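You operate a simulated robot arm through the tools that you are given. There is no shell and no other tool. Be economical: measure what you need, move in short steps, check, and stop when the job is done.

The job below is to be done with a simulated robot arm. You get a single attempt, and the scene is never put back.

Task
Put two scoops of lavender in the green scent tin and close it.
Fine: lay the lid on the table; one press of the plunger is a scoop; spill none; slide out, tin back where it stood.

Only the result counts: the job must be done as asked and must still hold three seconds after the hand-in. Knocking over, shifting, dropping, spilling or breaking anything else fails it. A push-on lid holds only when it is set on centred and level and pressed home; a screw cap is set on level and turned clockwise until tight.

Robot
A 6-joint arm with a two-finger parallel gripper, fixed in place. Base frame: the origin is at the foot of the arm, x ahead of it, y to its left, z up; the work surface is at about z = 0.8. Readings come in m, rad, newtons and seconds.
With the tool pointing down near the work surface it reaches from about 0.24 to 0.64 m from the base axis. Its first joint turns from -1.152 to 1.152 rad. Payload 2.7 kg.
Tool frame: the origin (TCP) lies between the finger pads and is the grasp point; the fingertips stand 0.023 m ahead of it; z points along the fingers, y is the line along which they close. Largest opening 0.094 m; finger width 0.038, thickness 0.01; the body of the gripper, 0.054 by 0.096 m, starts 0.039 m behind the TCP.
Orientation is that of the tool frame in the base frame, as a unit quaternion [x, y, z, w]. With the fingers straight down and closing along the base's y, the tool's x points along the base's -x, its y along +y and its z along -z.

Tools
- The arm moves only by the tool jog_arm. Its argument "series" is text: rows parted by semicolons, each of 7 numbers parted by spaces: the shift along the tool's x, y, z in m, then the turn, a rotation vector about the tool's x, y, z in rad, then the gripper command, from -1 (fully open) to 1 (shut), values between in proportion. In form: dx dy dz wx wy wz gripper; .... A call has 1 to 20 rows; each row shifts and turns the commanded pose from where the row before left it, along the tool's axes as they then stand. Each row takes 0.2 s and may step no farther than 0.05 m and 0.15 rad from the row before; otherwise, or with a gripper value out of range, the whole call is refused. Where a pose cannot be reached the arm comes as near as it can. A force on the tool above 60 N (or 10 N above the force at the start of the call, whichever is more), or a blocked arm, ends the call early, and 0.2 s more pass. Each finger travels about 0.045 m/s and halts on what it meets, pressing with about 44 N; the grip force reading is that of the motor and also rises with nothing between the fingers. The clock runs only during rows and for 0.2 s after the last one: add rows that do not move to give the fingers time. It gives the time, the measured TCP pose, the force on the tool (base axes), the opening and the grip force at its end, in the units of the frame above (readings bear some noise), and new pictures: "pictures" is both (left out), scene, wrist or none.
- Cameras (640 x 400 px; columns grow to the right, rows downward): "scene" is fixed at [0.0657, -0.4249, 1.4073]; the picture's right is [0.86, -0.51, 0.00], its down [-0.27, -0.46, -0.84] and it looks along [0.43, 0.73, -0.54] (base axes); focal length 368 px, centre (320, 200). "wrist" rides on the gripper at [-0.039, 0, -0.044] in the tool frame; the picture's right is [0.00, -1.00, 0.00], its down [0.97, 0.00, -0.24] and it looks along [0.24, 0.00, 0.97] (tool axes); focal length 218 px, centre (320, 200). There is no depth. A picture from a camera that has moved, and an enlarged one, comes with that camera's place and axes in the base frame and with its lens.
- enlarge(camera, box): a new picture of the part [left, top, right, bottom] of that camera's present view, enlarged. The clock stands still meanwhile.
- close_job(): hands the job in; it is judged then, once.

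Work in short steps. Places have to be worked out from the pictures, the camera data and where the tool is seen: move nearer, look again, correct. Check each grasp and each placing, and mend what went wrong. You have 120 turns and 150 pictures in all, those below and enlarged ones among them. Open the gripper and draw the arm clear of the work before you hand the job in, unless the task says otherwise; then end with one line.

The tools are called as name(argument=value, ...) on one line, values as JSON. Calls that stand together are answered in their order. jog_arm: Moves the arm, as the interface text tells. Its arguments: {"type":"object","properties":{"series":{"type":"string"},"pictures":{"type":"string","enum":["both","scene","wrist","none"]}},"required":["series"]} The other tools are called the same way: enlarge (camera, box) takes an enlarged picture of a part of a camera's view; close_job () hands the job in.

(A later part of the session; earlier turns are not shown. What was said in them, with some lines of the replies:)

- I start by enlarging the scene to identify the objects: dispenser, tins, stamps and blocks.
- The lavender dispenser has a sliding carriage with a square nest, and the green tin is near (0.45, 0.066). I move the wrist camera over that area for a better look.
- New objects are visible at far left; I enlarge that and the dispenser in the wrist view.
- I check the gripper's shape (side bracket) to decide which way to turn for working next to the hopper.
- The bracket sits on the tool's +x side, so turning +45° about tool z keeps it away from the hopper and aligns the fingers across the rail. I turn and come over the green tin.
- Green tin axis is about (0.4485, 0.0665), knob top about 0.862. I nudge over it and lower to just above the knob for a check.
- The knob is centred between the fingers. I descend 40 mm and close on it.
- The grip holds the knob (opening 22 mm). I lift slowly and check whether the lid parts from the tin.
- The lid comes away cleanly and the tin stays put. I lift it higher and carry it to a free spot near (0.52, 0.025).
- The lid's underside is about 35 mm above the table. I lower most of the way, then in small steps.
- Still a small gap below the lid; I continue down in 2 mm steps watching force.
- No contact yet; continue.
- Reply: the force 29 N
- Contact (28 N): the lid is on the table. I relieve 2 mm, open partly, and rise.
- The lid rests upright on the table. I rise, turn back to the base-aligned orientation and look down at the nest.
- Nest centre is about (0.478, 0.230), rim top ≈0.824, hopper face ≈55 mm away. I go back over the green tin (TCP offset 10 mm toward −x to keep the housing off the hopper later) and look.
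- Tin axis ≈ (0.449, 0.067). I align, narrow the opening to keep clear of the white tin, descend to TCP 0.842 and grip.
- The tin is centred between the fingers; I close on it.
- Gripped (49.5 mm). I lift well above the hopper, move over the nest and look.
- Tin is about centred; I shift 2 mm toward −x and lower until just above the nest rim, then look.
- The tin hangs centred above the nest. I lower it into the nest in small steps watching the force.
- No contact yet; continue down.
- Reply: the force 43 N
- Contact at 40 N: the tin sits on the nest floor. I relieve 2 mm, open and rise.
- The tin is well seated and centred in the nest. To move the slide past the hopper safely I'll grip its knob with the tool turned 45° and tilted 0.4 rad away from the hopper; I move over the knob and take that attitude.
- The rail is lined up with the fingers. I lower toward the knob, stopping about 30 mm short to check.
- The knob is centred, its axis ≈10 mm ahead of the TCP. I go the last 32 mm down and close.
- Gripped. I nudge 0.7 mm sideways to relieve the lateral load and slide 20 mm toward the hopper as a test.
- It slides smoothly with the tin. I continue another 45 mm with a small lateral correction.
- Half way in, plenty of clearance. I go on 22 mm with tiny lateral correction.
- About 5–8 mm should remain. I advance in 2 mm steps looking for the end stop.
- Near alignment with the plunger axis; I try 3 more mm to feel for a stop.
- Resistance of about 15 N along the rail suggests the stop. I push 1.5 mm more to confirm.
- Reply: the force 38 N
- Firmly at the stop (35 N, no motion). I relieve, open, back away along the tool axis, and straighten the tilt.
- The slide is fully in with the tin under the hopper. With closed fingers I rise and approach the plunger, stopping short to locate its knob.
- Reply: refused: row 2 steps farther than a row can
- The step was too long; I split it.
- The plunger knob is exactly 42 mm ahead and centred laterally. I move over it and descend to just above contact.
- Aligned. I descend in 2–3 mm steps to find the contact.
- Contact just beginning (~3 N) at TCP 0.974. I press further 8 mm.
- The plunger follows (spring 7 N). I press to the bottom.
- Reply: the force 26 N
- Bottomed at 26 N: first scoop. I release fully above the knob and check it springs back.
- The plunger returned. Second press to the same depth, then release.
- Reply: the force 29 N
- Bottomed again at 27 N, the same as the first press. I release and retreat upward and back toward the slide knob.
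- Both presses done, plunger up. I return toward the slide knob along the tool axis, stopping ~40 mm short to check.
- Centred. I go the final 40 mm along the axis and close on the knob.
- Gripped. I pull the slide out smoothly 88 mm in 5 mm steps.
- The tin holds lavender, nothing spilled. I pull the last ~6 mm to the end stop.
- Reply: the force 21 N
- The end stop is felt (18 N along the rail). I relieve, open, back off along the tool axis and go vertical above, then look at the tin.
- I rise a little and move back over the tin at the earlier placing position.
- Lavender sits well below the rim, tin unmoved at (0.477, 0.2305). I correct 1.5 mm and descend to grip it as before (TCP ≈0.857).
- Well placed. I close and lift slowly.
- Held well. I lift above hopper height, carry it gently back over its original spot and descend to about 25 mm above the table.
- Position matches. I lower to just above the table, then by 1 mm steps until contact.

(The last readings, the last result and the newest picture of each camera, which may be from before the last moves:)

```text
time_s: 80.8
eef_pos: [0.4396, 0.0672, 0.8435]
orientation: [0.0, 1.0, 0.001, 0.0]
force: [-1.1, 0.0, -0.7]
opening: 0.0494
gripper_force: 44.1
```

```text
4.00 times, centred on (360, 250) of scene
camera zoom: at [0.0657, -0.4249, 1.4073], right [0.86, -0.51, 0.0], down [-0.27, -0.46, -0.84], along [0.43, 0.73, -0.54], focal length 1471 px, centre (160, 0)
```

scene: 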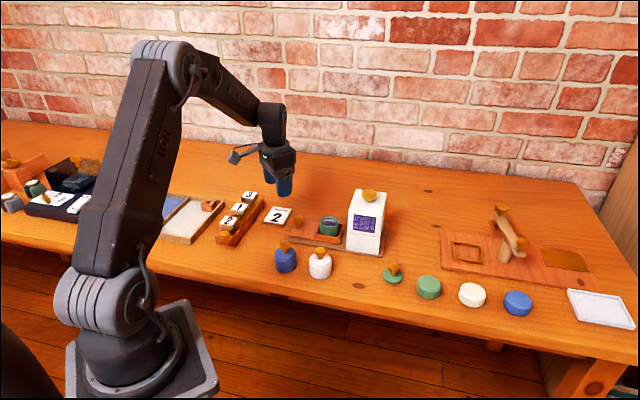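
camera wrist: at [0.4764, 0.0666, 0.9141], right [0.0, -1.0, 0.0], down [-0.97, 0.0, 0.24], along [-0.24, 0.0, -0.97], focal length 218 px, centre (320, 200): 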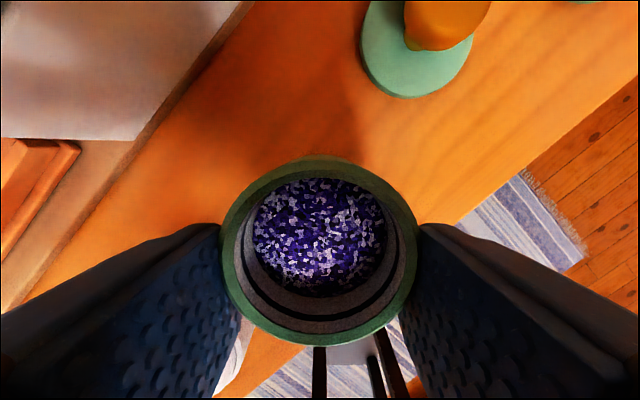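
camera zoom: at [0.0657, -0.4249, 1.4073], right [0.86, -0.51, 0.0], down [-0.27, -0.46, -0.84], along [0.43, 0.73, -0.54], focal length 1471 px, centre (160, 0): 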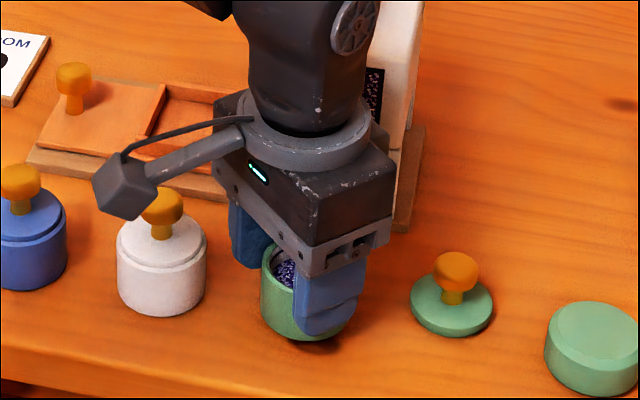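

jog_arm(series="0 0 0.001 0 0 0 1;0 0 0.001 0 0 0 1;0 0 0.001 0 0 0 1;0 0 0 0 0 0 1", pictures="none")

```text
time_s: 81.8
eef_pos: [0.4397, 0.0664, 0.8433]
orientation: [0.0, 1.0, 0.001, 0.0]
force: [-0.3, -0.2, 1.7]
opening: 0.0496
gripper_force: 43.9
```

jog_arm(series="0 0 0.001 0 0 0 1;0 0 0.0005 0 0 0 1;0 0 0 0 0 0 1", pictures="none")

```text
time_s: 82.6
eef_pos: [0.4387, 0.0668, 0.841]
orientation: [0.0, 1.0, 0.001, 0.002]
force: [-8.4, -3.4, 29.4]
opening: 0.0493
gripper_force: 44.2
```

Contact (29 N): the tin stands on the table. I relieve, open gently and rise straight up.

jog_arm(series="0 0 -0.0015 0 0 0 1;0 0 0 0 0 0 0.5;0 0 0 0 0 0 -0.1;0 0 0 0 0 0 -0.35;0 0 0 0 0 0 -0.35;0 0 -0.02 0 0 0 -0.35;0 0 -0.03 0 0 0 -0.35;0 0 -0.032 0 0 0 -0.35;0 0 0 0 0 0 -0.35", pictures="wrist")

enlarge(camera="scene", box=[310, 200, 410, 300])

```text
time_s: 84.6
eef_pos: [0.438, 0.0661, 0.9229]
orientation: [0.0, 1.0, 0.0, 0.0]
force: [0.3, -1.4, 0.4]
opening: 0.0636
gripper_force: 0.2
camera wrist: at [0.476, 0.0663, 0.9673], right [0.0, -1.0, 0.0], down [-0.97, 0.0, 0.24], along [-0.24, 0.0, -0.97], focal length 218 px, centre (320, 200)
```

wrist: 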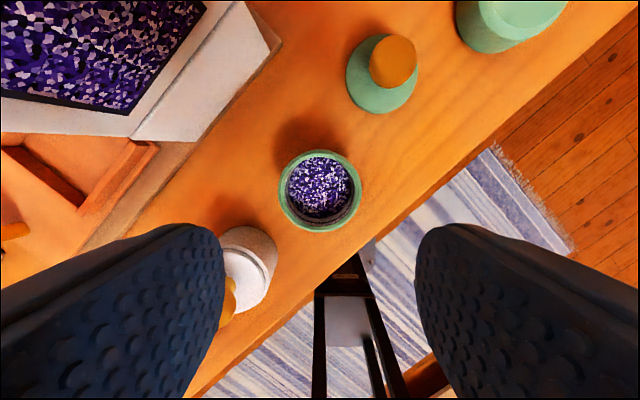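

```text
4.00 times, centred on (360, 250) of scene
camera zoom: at [0.0657, -0.4249, 1.4073], right [0.86, -0.51, 0.0], down [-0.27, -0.46, -0.84], along [0.43, 0.73, -0.54], focal length 1471 px, centre (160, 0)
```

zoom: 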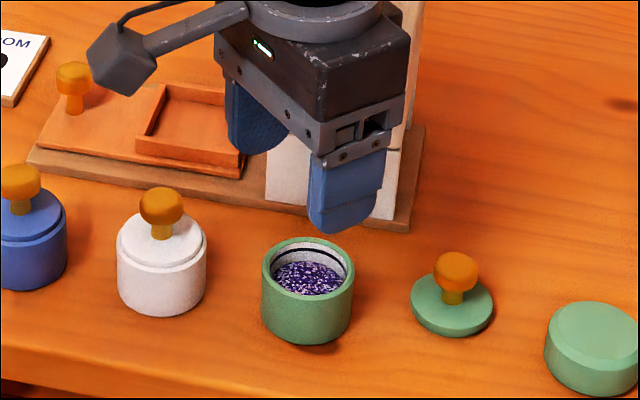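

The tin stands on its original spot (within <1 mm in the picture). Now I rotate back to 45° and go over the lid.

jog_arm(series="0 0 -0.01 0 0 0.131 -0.35;0 0 0 0 0 0.131 -0.35;0 0 0 0 0 0.131 -0.35;0 0 0 0 0 0.131 -0.35;0 0 0 0 0 0.131 -0.35;0 0 0 0 0 0.13 -0.35;-0.029 0.0096 0 0 0 0 -0.35;-0.029 0.0096 0 0 0 0 -0.35;-0.0288 0.0096 0 0 0 0 -0.35;0 0 0.02 0 0 0 -0.35;0 0 0 0 0 0 -0.35", pictures="wrist")

enlarge(camera="wrist", box=[240, 130, 400, 260])

```text
time_s: 87.0
eef_pos: [0.5197, 0.0274, 0.9134]
orientation: [0.383, 0.924, 0.0, 0.0]
force: [1.3, -0.7, 0.5]
opening: 0.0634
gripper_force: 0.1
camera wrist: at [0.5475, -0.0012, 0.9572], right [-0.71, -0.71, 0.0], down [-0.69, 0.69, 0.24], along [-0.17, 0.17, -0.97], focal length 218 px, centre (320, 200)
```

wrist: 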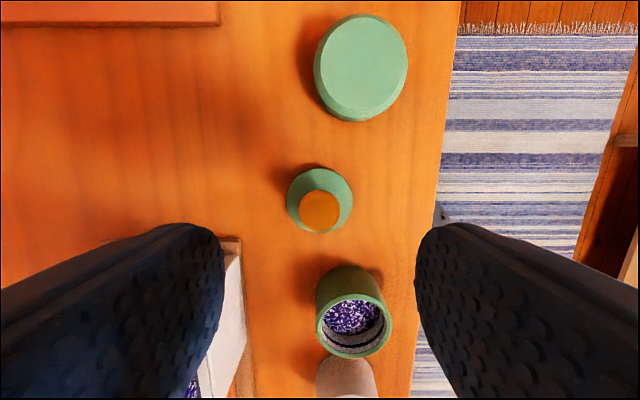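

```text
3.08 times, centred on (320, 195) of wrist
camera zoom: at [0.5475, -0.0012, 0.9572], right [-0.71, -0.71, 0.0], down [-0.69, 0.69, 0.24], along [-0.17, 0.17, -0.97], focal length 672 px, centre (320, 215)
```

zoom: 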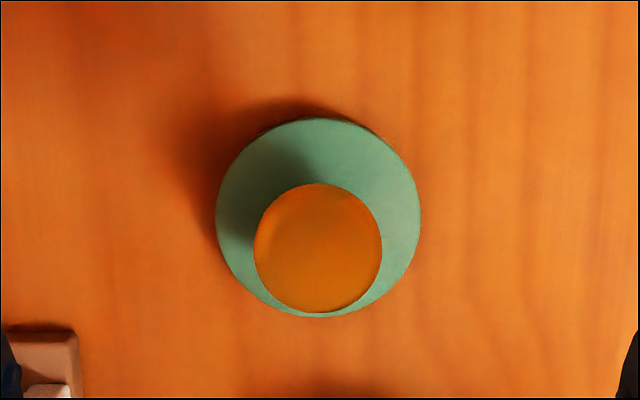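

The lid is centred under the fingers. I descend to the earlier grip height (TCP ≈0.8365) and close on the knob.

jog_arm(series="0.001 0 0.03 0 0 0 -0.2;0 0 0.03 0 0 0 -0.2;0 0 0.0165 0 0 0 -0.2;0 0 0 0 0 0 -0.2;0 0 0 0 0 0 1;0 0 0 0 0 0 1;0 0 0 0 0 0 1;0 0 0 0 0 0 1", pictures="wrist")

```text
time_s: 88.8
eef_pos: [0.5213, 0.0278, 0.8371]
orientation: [0.382, 0.924, 0.0, 0.0]
force: [-0.5, 0.4, -0.3]
opening: 0.0215
gripper_force: 44.5
camera wrist: at [0.5471, -0.0001, 0.8811], right [-0.71, -0.71, 0.0], down [-0.69, 0.69, 0.24], along [-0.17, 0.17, -0.97], focal length 218 px, centre (320, 200)
```

wrist: 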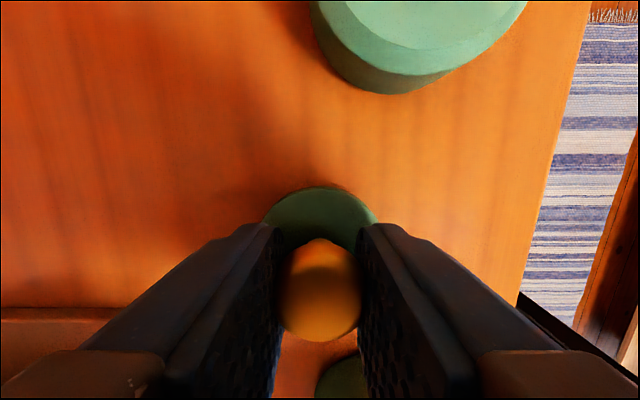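

Knob gripped, same look as the first grip. I lift 80 mm and carry the lid over the tin, then stop ~20 mm above for checking.

jog_arm(series="0 0 -0.02 0 0 0 1;0 0 -0.03 0 0 0 1;0 0 -0.03 0 0 0 1;0.026 -0.008 0 0 0 0 1;0.026 -0.008 0 0 0 0 1;0.0263 -0.008 0 0 0 0 1;0 0 0 0 0 0 1;0 0 0.02 0 0 0 1;0 0 0 0 0 0 1", pictures="wrist")

enlarge(camera="scene", box=[330, 230, 390, 290])

jog_arm(series="0 0 0 0 0 0 1", pictures="none")

jog_arm(series="0 0 0 0 0 0 1", pictures="none")

```text
time_s: 90.8
eef_pos: [0.4475, 0.0652, 0.8977]
orientation: [0.382, 0.924, 0.001, 0.0]
force: [0.5, 0.0, 0.0]
opening: 0.0214
gripper_force: 44.2
camera wrist: at [0.4734, 0.0381, 0.9406], right [-0.71, -0.71, 0.0], down [-0.69, 0.69, 0.24], along [-0.17, 0.17, -0.97], focal length 218 px, centre (320, 200)
```

wrist: 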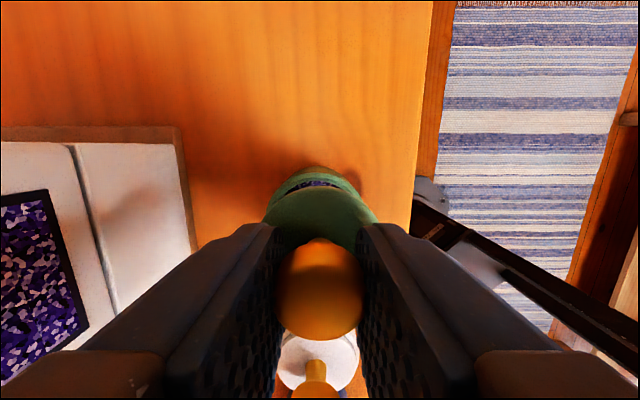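

```text
6.67 times, centred on (360, 260) of scene
camera zoom: at [0.0657, -0.4249, 1.4073], right [0.86, -0.51, 0.0], down [-0.27, -0.46, -0.84], along [0.43, 0.73, -0.54], focal length 2452 px, centre (53, -200)
```

zoom: 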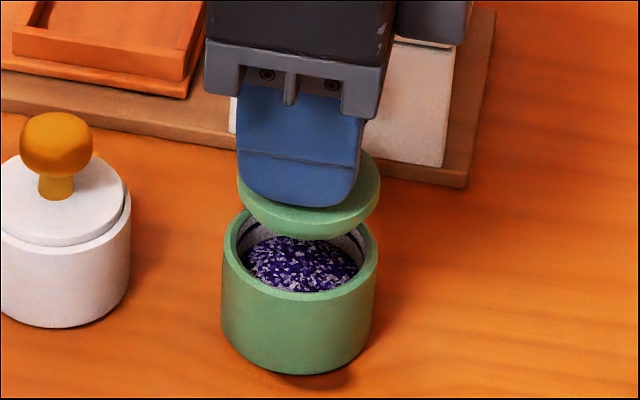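

```text
time_s: 91.2
eef_pos: [0.4474, 0.0661, 0.8963]
orientation: [0.383, 0.924, 0.001, 0.001]
force: [-0.1, -0.6, -0.3]
opening: 0.0215
gripper_force: 44.0
```

```text
time_s: 91.6
eef_pos: [0.4464, 0.0653, 0.8969]
orientation: [0.383, 0.924, -0.001, 0.0]
force: [-0.8, -0.2, -0.6]
opening: 0.0215
gripper_force: 44.2
```

Scene and wrist views suggest the lid is a couple of mm off centre; I enlarge the wrist view to measure.

enlarge(camera="wrist", box=[250, 150, 390, 250])

enlarge(camera="scene", box=[345, 245, 385, 290])

```text
4.00 times, centred on (320, 200) of wrist
camera zoom: at [0.4735, 0.0381, 0.9406], right [-0.71, -0.71, 0.0], down [-0.69, 0.69, 0.24], along [-0.17, 0.17, -0.97], focal length 873 px, centre (320, 200)
```

zoom: 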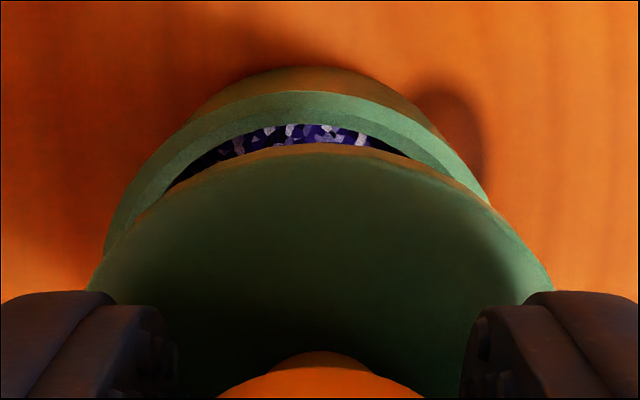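

```text
8.89 times, centred on (365, 268) of scene
camera zoom: at [0.0657, -0.4249, 1.4073], right [0.86, -0.51, 0.0], down [-0.27, -0.46, -0.84], along [0.43, 0.73, -0.54], focal length 3269 px, centre (-80, -400)
```

zoom: 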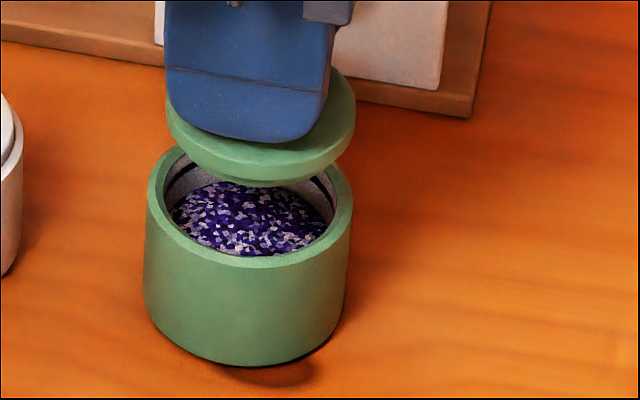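

The measurements agree: the lid needs +1.6 mm in tool x and +1.8 mm in tool y. I correct and descend 17 mm to check again.

jog_arm(series="0.0016 0.0018 0 0 0 0 1;0 0 0.01 0 0 0 1;0 0 0.007 0 0 0 1;0 0 0 0 0 0 1", pictures="none")

enlarge(camera="wrist", box=[250, 150, 390, 250])

enlarge(camera="scene", box=[345, 245, 385, 290])

```text
time_s: 92.6
eef_pos: [0.4486, 0.0672, 0.8805]
orientation: [0.383, 0.924, 0.0, 0.0]
force: [-0.5, -0.2, -0.1]
opening: 0.0211
gripper_force: 43.8
```

```text
4.00 times, centred on (320, 200) of wrist
camera zoom: at [0.474, 0.0401, 0.9236], right [-0.71, -0.71, 0.0], down [-0.69, 0.69, 0.24], along [-0.17, 0.17, -0.97], focal length 873 px, centre (320, 200)
```

zoom: 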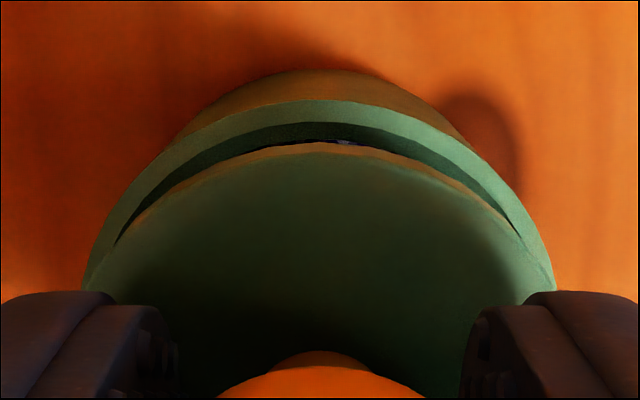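

```text
8.89 times, centred on (365, 268) of scene
camera zoom: at [0.0657, -0.4249, 1.4073], right [0.86, -0.51, 0.0], down [-0.27, -0.46, -0.84], along [0.43, 0.73, -0.54], focal length 3269 px, centre (-80, -400)
```

zoom: 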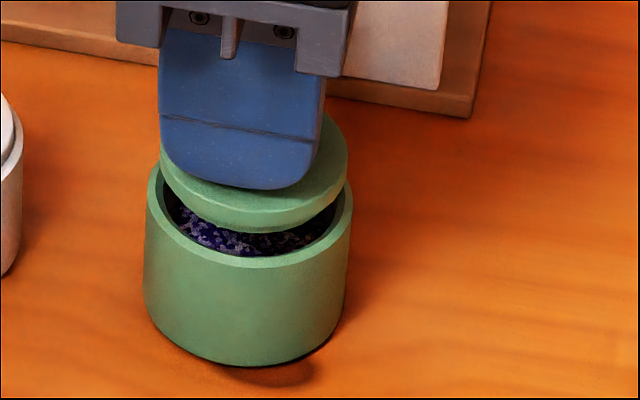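

Now concentric in both views. I lower in 2 mm steps until it meets the rim.

jog_arm(series="0 0 0.002 0 0 0 1;0 0 0.002 0 0 0 1;0 0 0.002 0 0 0 1;0 0 0.002 0 0 0 1;0 0 0 0 0 0 1", pictures="none")

enlarge(camera="scene", box=[345, 245, 385, 290])

enlarge(camera="wrist", box=[250, 150, 390, 250])

```text
time_s: 93.8
eef_pos: [0.4477, 0.0668, 0.8731]
orientation: [0.382, 0.924, 0.0, 0.0]
force: [0.3, 0.9, -0.3]
opening: 0.0212
gripper_force: 43.5
```

```text
8.89 times, centred on (365, 268) of scene
camera zoom: at [0.0657, -0.4249, 1.4073], right [0.86, -0.51, 0.0], down [-0.27, -0.46, -0.84], along [0.43, 0.73, -0.54], focal length 3269 px, centre (-80, -400)
```

zoom: 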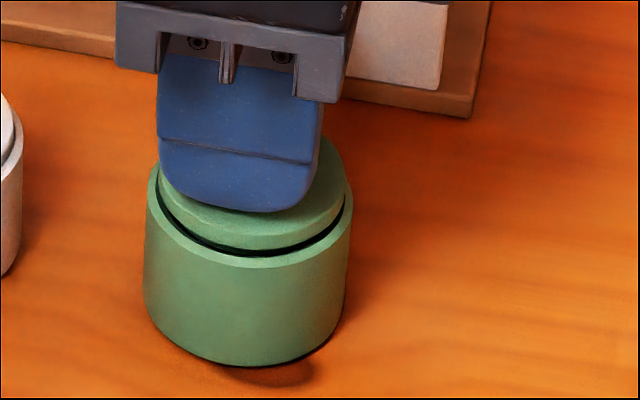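

```text
4.00 times, centred on (320, 200) of wrist
camera zoom: at [0.4742, 0.0404, 0.9158], right [-0.71, -0.71, 0.0], down [-0.69, 0.69, 0.24], along [-0.17, 0.17, -0.97], focal length 873 px, centre (320, 200)
```

zoom: 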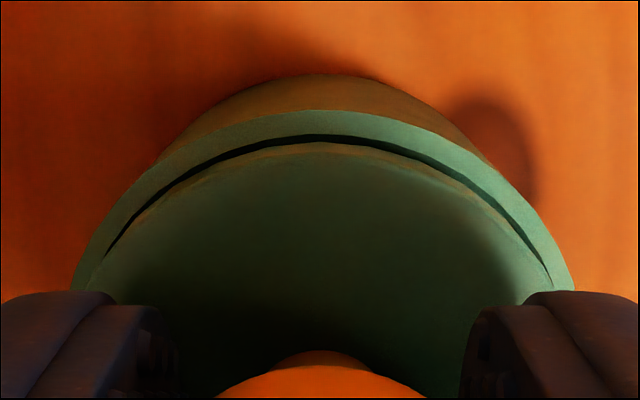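

The lid is concentric and just entering the mouth. I press down in 1 mm steps.

jog_arm(series="0 0 0.001 0 0 0 1;0 0 0.001 0 0 0 1;0 0 0.001 0 0 0 1;0 0 0 0 0 0 1", pictures="none")

enlarge(camera="scene", box=[345, 245, 385, 290])

```text
time_s: 94.8
eef_pos: [0.4492, 0.0685, 0.8692]
orientation: [0.383, 0.924, 0.0, 0.0]
force: [0.2, -0.3, 0.0]
opening: 0.0212
gripper_force: 44.4
```

```text
8.89 times, centred on (365, 268) of scene
camera zoom: at [0.0657, -0.4249, 1.4073], right [0.86, -0.51, 0.0], down [-0.27, -0.46, -0.84], along [0.43, 0.73, -0.54], focal length 3269 px, centre (-80, -400)
```

zoom: 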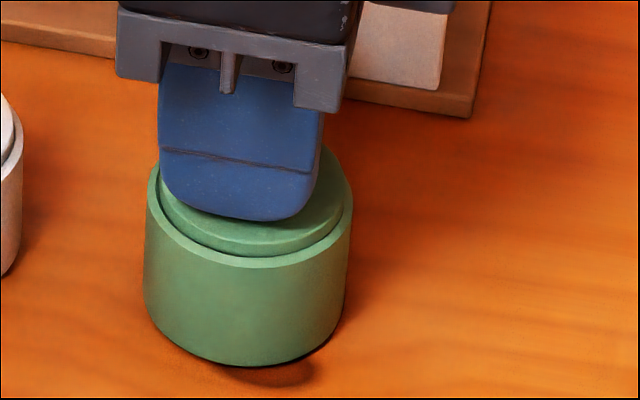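

jog_arm(series="0 0 0.001 0 0 0 1;0 0 0.001 0 0 0 1;0 0 0.001 0 0 0 1;0 0 0 0 0 0 1", pictures="none")

enlarge(camera="scene", box=[345, 245, 385, 290])

```text
time_s: 95.8
eef_pos: [0.4489, 0.0678, 0.868]
orientation: [0.382, 0.924, 0.002, 0.002]
force: [-11.7, 1.5, 36.8]
opening: 0.0212
gripper_force: 44.1
```

```text
8.89 times, centred on (365, 268) of scene
camera zoom: at [0.0649, -0.4249, 1.4073], right [0.86, -0.51, 0.0], down [-0.27, -0.46, -0.84], along [0.43, 0.73, -0.54], focal length 3269 px, centre (-80, -400)
```

zoom: 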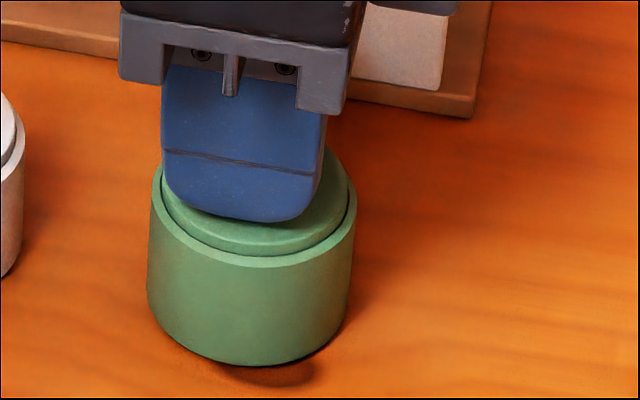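

Seated with 37 N. I press a bit harder to be sure it is home.

jog_arm(series="0 0 0.0008 0 0 0 1;0 0 0 0 0 0 1", pictures="none")

```text
time_s: 96.4
eef_pos: [0.4485, 0.0675, 0.8687]
orientation: [0.383, 0.924, 0.003, 0.004]
force: [-9.8, -0.4, 42.2]
opening: 0.0212
gripper_force: 43.6
```

No further travel. I relieve, open, rise, and compare the lid height with the other tins.

jog_arm(series="0 0 -0.0025 0 0 0 1;0 0 0 0 0 0 0.6;0 0 0 0 0 0 0.1;0 0 0 0 0 0 -0.3;0 0 0 0 0 0 -0.3;0 0 -0.03 0 0 0 -0.3;0 0 -0.03 0 0 0 -0.3;0 0 0 0 0 0 -0.3", pictures="wrist")

enlarge(camera="scene", box=[300, 220, 380, 295])

```text
time_s: 98.2
eef_pos: [0.4482, 0.0686, 0.9282]
orientation: [0.382, 0.924, 0.0, 0.0]
force: [0.6, 0.2, -0.4]
opening: 0.0611
gripper_force: 0.0
camera wrist: at [0.474, 0.0406, 0.9725], right [-0.71, -0.71, 0.0], down [-0.69, 0.69, 0.24], along [-0.17, 0.17, -0.97], focal length 218 px, centre (320, 200)
```

wrist: 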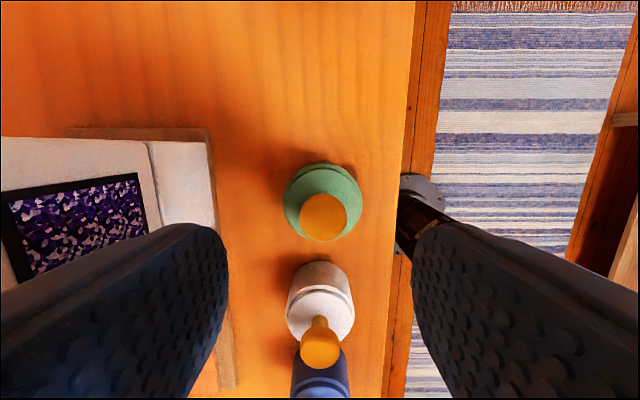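

```text
5.33 times, centred on (340, 258) of scene
camera zoom: at [0.0657, -0.4249, 1.4073], right [0.86, -0.51, 0.0], down [-0.27, -0.46, -0.84], along [0.43, 0.73, -0.54], focal length 1961 px, centre (213, -107)
```

zoom: 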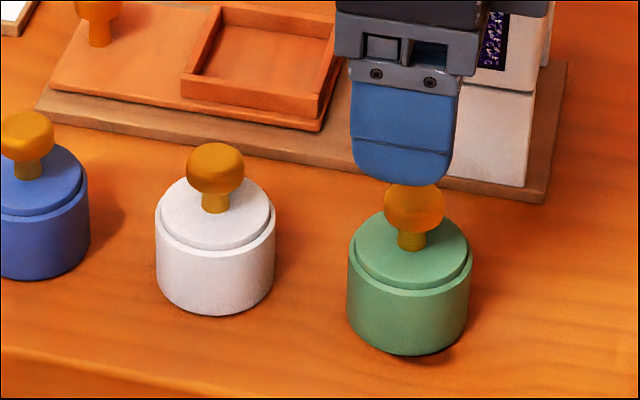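

The lid sits level like its neighbours. For certainty I press the knob with closed fingers: align over it and lower to just above contact.

jog_arm(series="-0.0027 -0.0005 0 0 0 0 0.5;0 0 0 0 0 0 1;0 0 0 0 0 0 1;0 0 0 0 0 0 1;0 0 0.02 0 0 0 1;0 0 0.015 0 0 0 1;0 0 0.004 0 0 0 1;0 0 0.002 0 0 0 1;0 0 0 0 0 0 1", pictures="none")

enlarge(camera="scene", box=[330, 230, 390, 290])

```text
time_s: 100.2
eef_pos: [0.4513, 0.0653, 0.8912]
orientation: [0.383, 0.924, 0.002, 0.003]
force: [-12.3, -1.6, 46.9]
opening: 0.0002
gripper_force: 42.3
```

```text
6.67 times, centred on (360, 260) of scene
camera zoom: at [0.0647, -0.425, 1.4073], right [0.86, -0.51, 0.0], down [-0.27, -0.46, -0.84], along [0.43, 0.73, -0.54], focal length 2452 px, centre (53, -200)
```

zoom: 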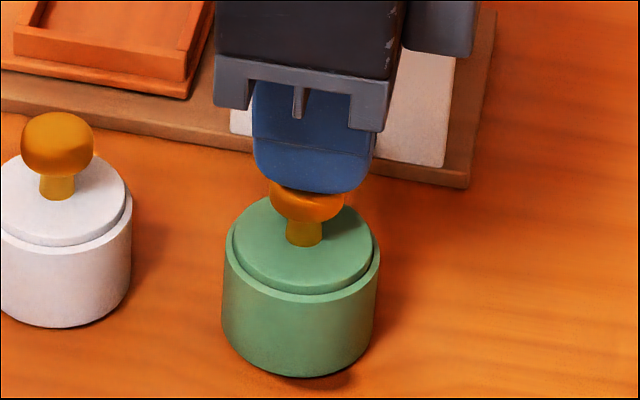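

Pressed with 47 N, lid level and home. I lift straight off and draw the arm clear, opening the gripper.

jog_arm(series="0 0 -0.004 0 0 0 1;0 0 -0.03 0 0 0 1;0 0 -0.04 0 0 0 0;0 0 -0.04 0 0 0 -0.6;0 0 -0.045 0 0 0 -1;0 0 -0.04 0 0 0 -1;0.03 -0.03 0 0 0 0 -1;0.03 -0.03 0 0 0 0 -1;0.03 -0.03 0 0 0 0 -1;0 0 0 0 0 0 -1")

enlarge(camera="scene", box=[260, 180, 400, 300])

enlarge(camera="scene", box=[310, 200, 410, 300])

```text
time_s: 102.4
eef_pos: [0.3223, 0.064, 1.0867]
orientation: [0.384, 0.924, 0.001, 0.0]
force: [0.1, -0.4, -0.7]
opening: 0.094
gripper_force: 0.2
camera wrist: at [0.3477, 0.0366, 1.1301], right [-0.71, -0.71, 0.0], down [-0.69, 0.69, 0.24], along [-0.17, 0.17, -0.97], focal length 218 px, centre (320, 200)
```

scene: 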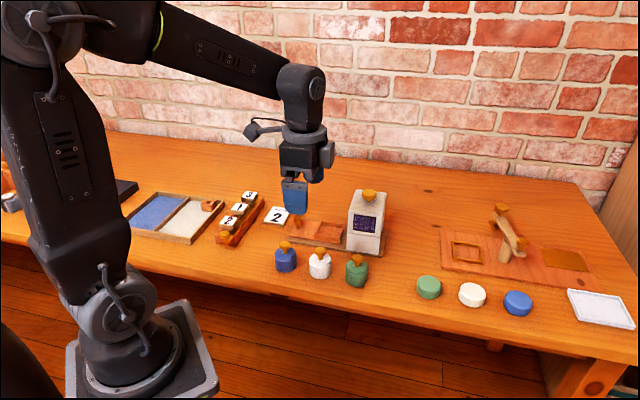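
wrist: 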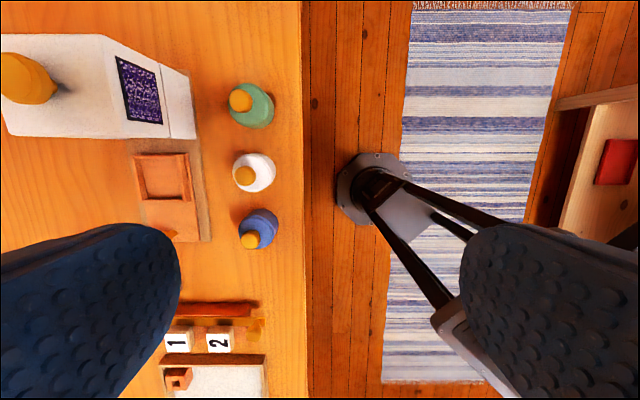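

```text
3.33 times, centred on (330, 240) of scene
camera zoom: at [0.0657, -0.4249, 1.4073], right [0.86, -0.51, 0.0], down [-0.27, -0.46, -0.84], along [0.43, 0.73, -0.54], focal length 1226 px, centre (287, 67)
```

zoom: 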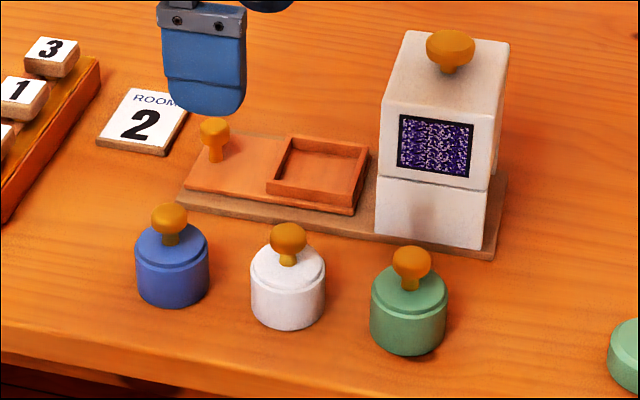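

```text
4.00 times, centred on (360, 250) of scene
camera zoom: at [0.0657, -0.4249, 1.4073], right [0.86, -0.51, 0.0], down [-0.27, -0.46, -0.84], along [0.43, 0.73, -0.54], focal length 1471 px, centre (160, 0)
```

zoom: 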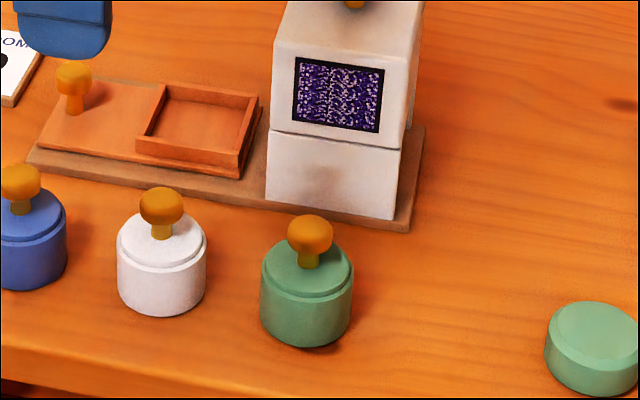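

The tin is closed and back on its spot, the slide is out, nothing spilled or shifted, and the arm is clear and open. I hand the job in.

close_job()

```text
The job is handed in.
```

I put two scoops of lavender (two full plunger presses) in the green scent tin, pressed its lid home and set it back within about 1 mm of where it stood; the slide is out and no spill shows in the pictures.
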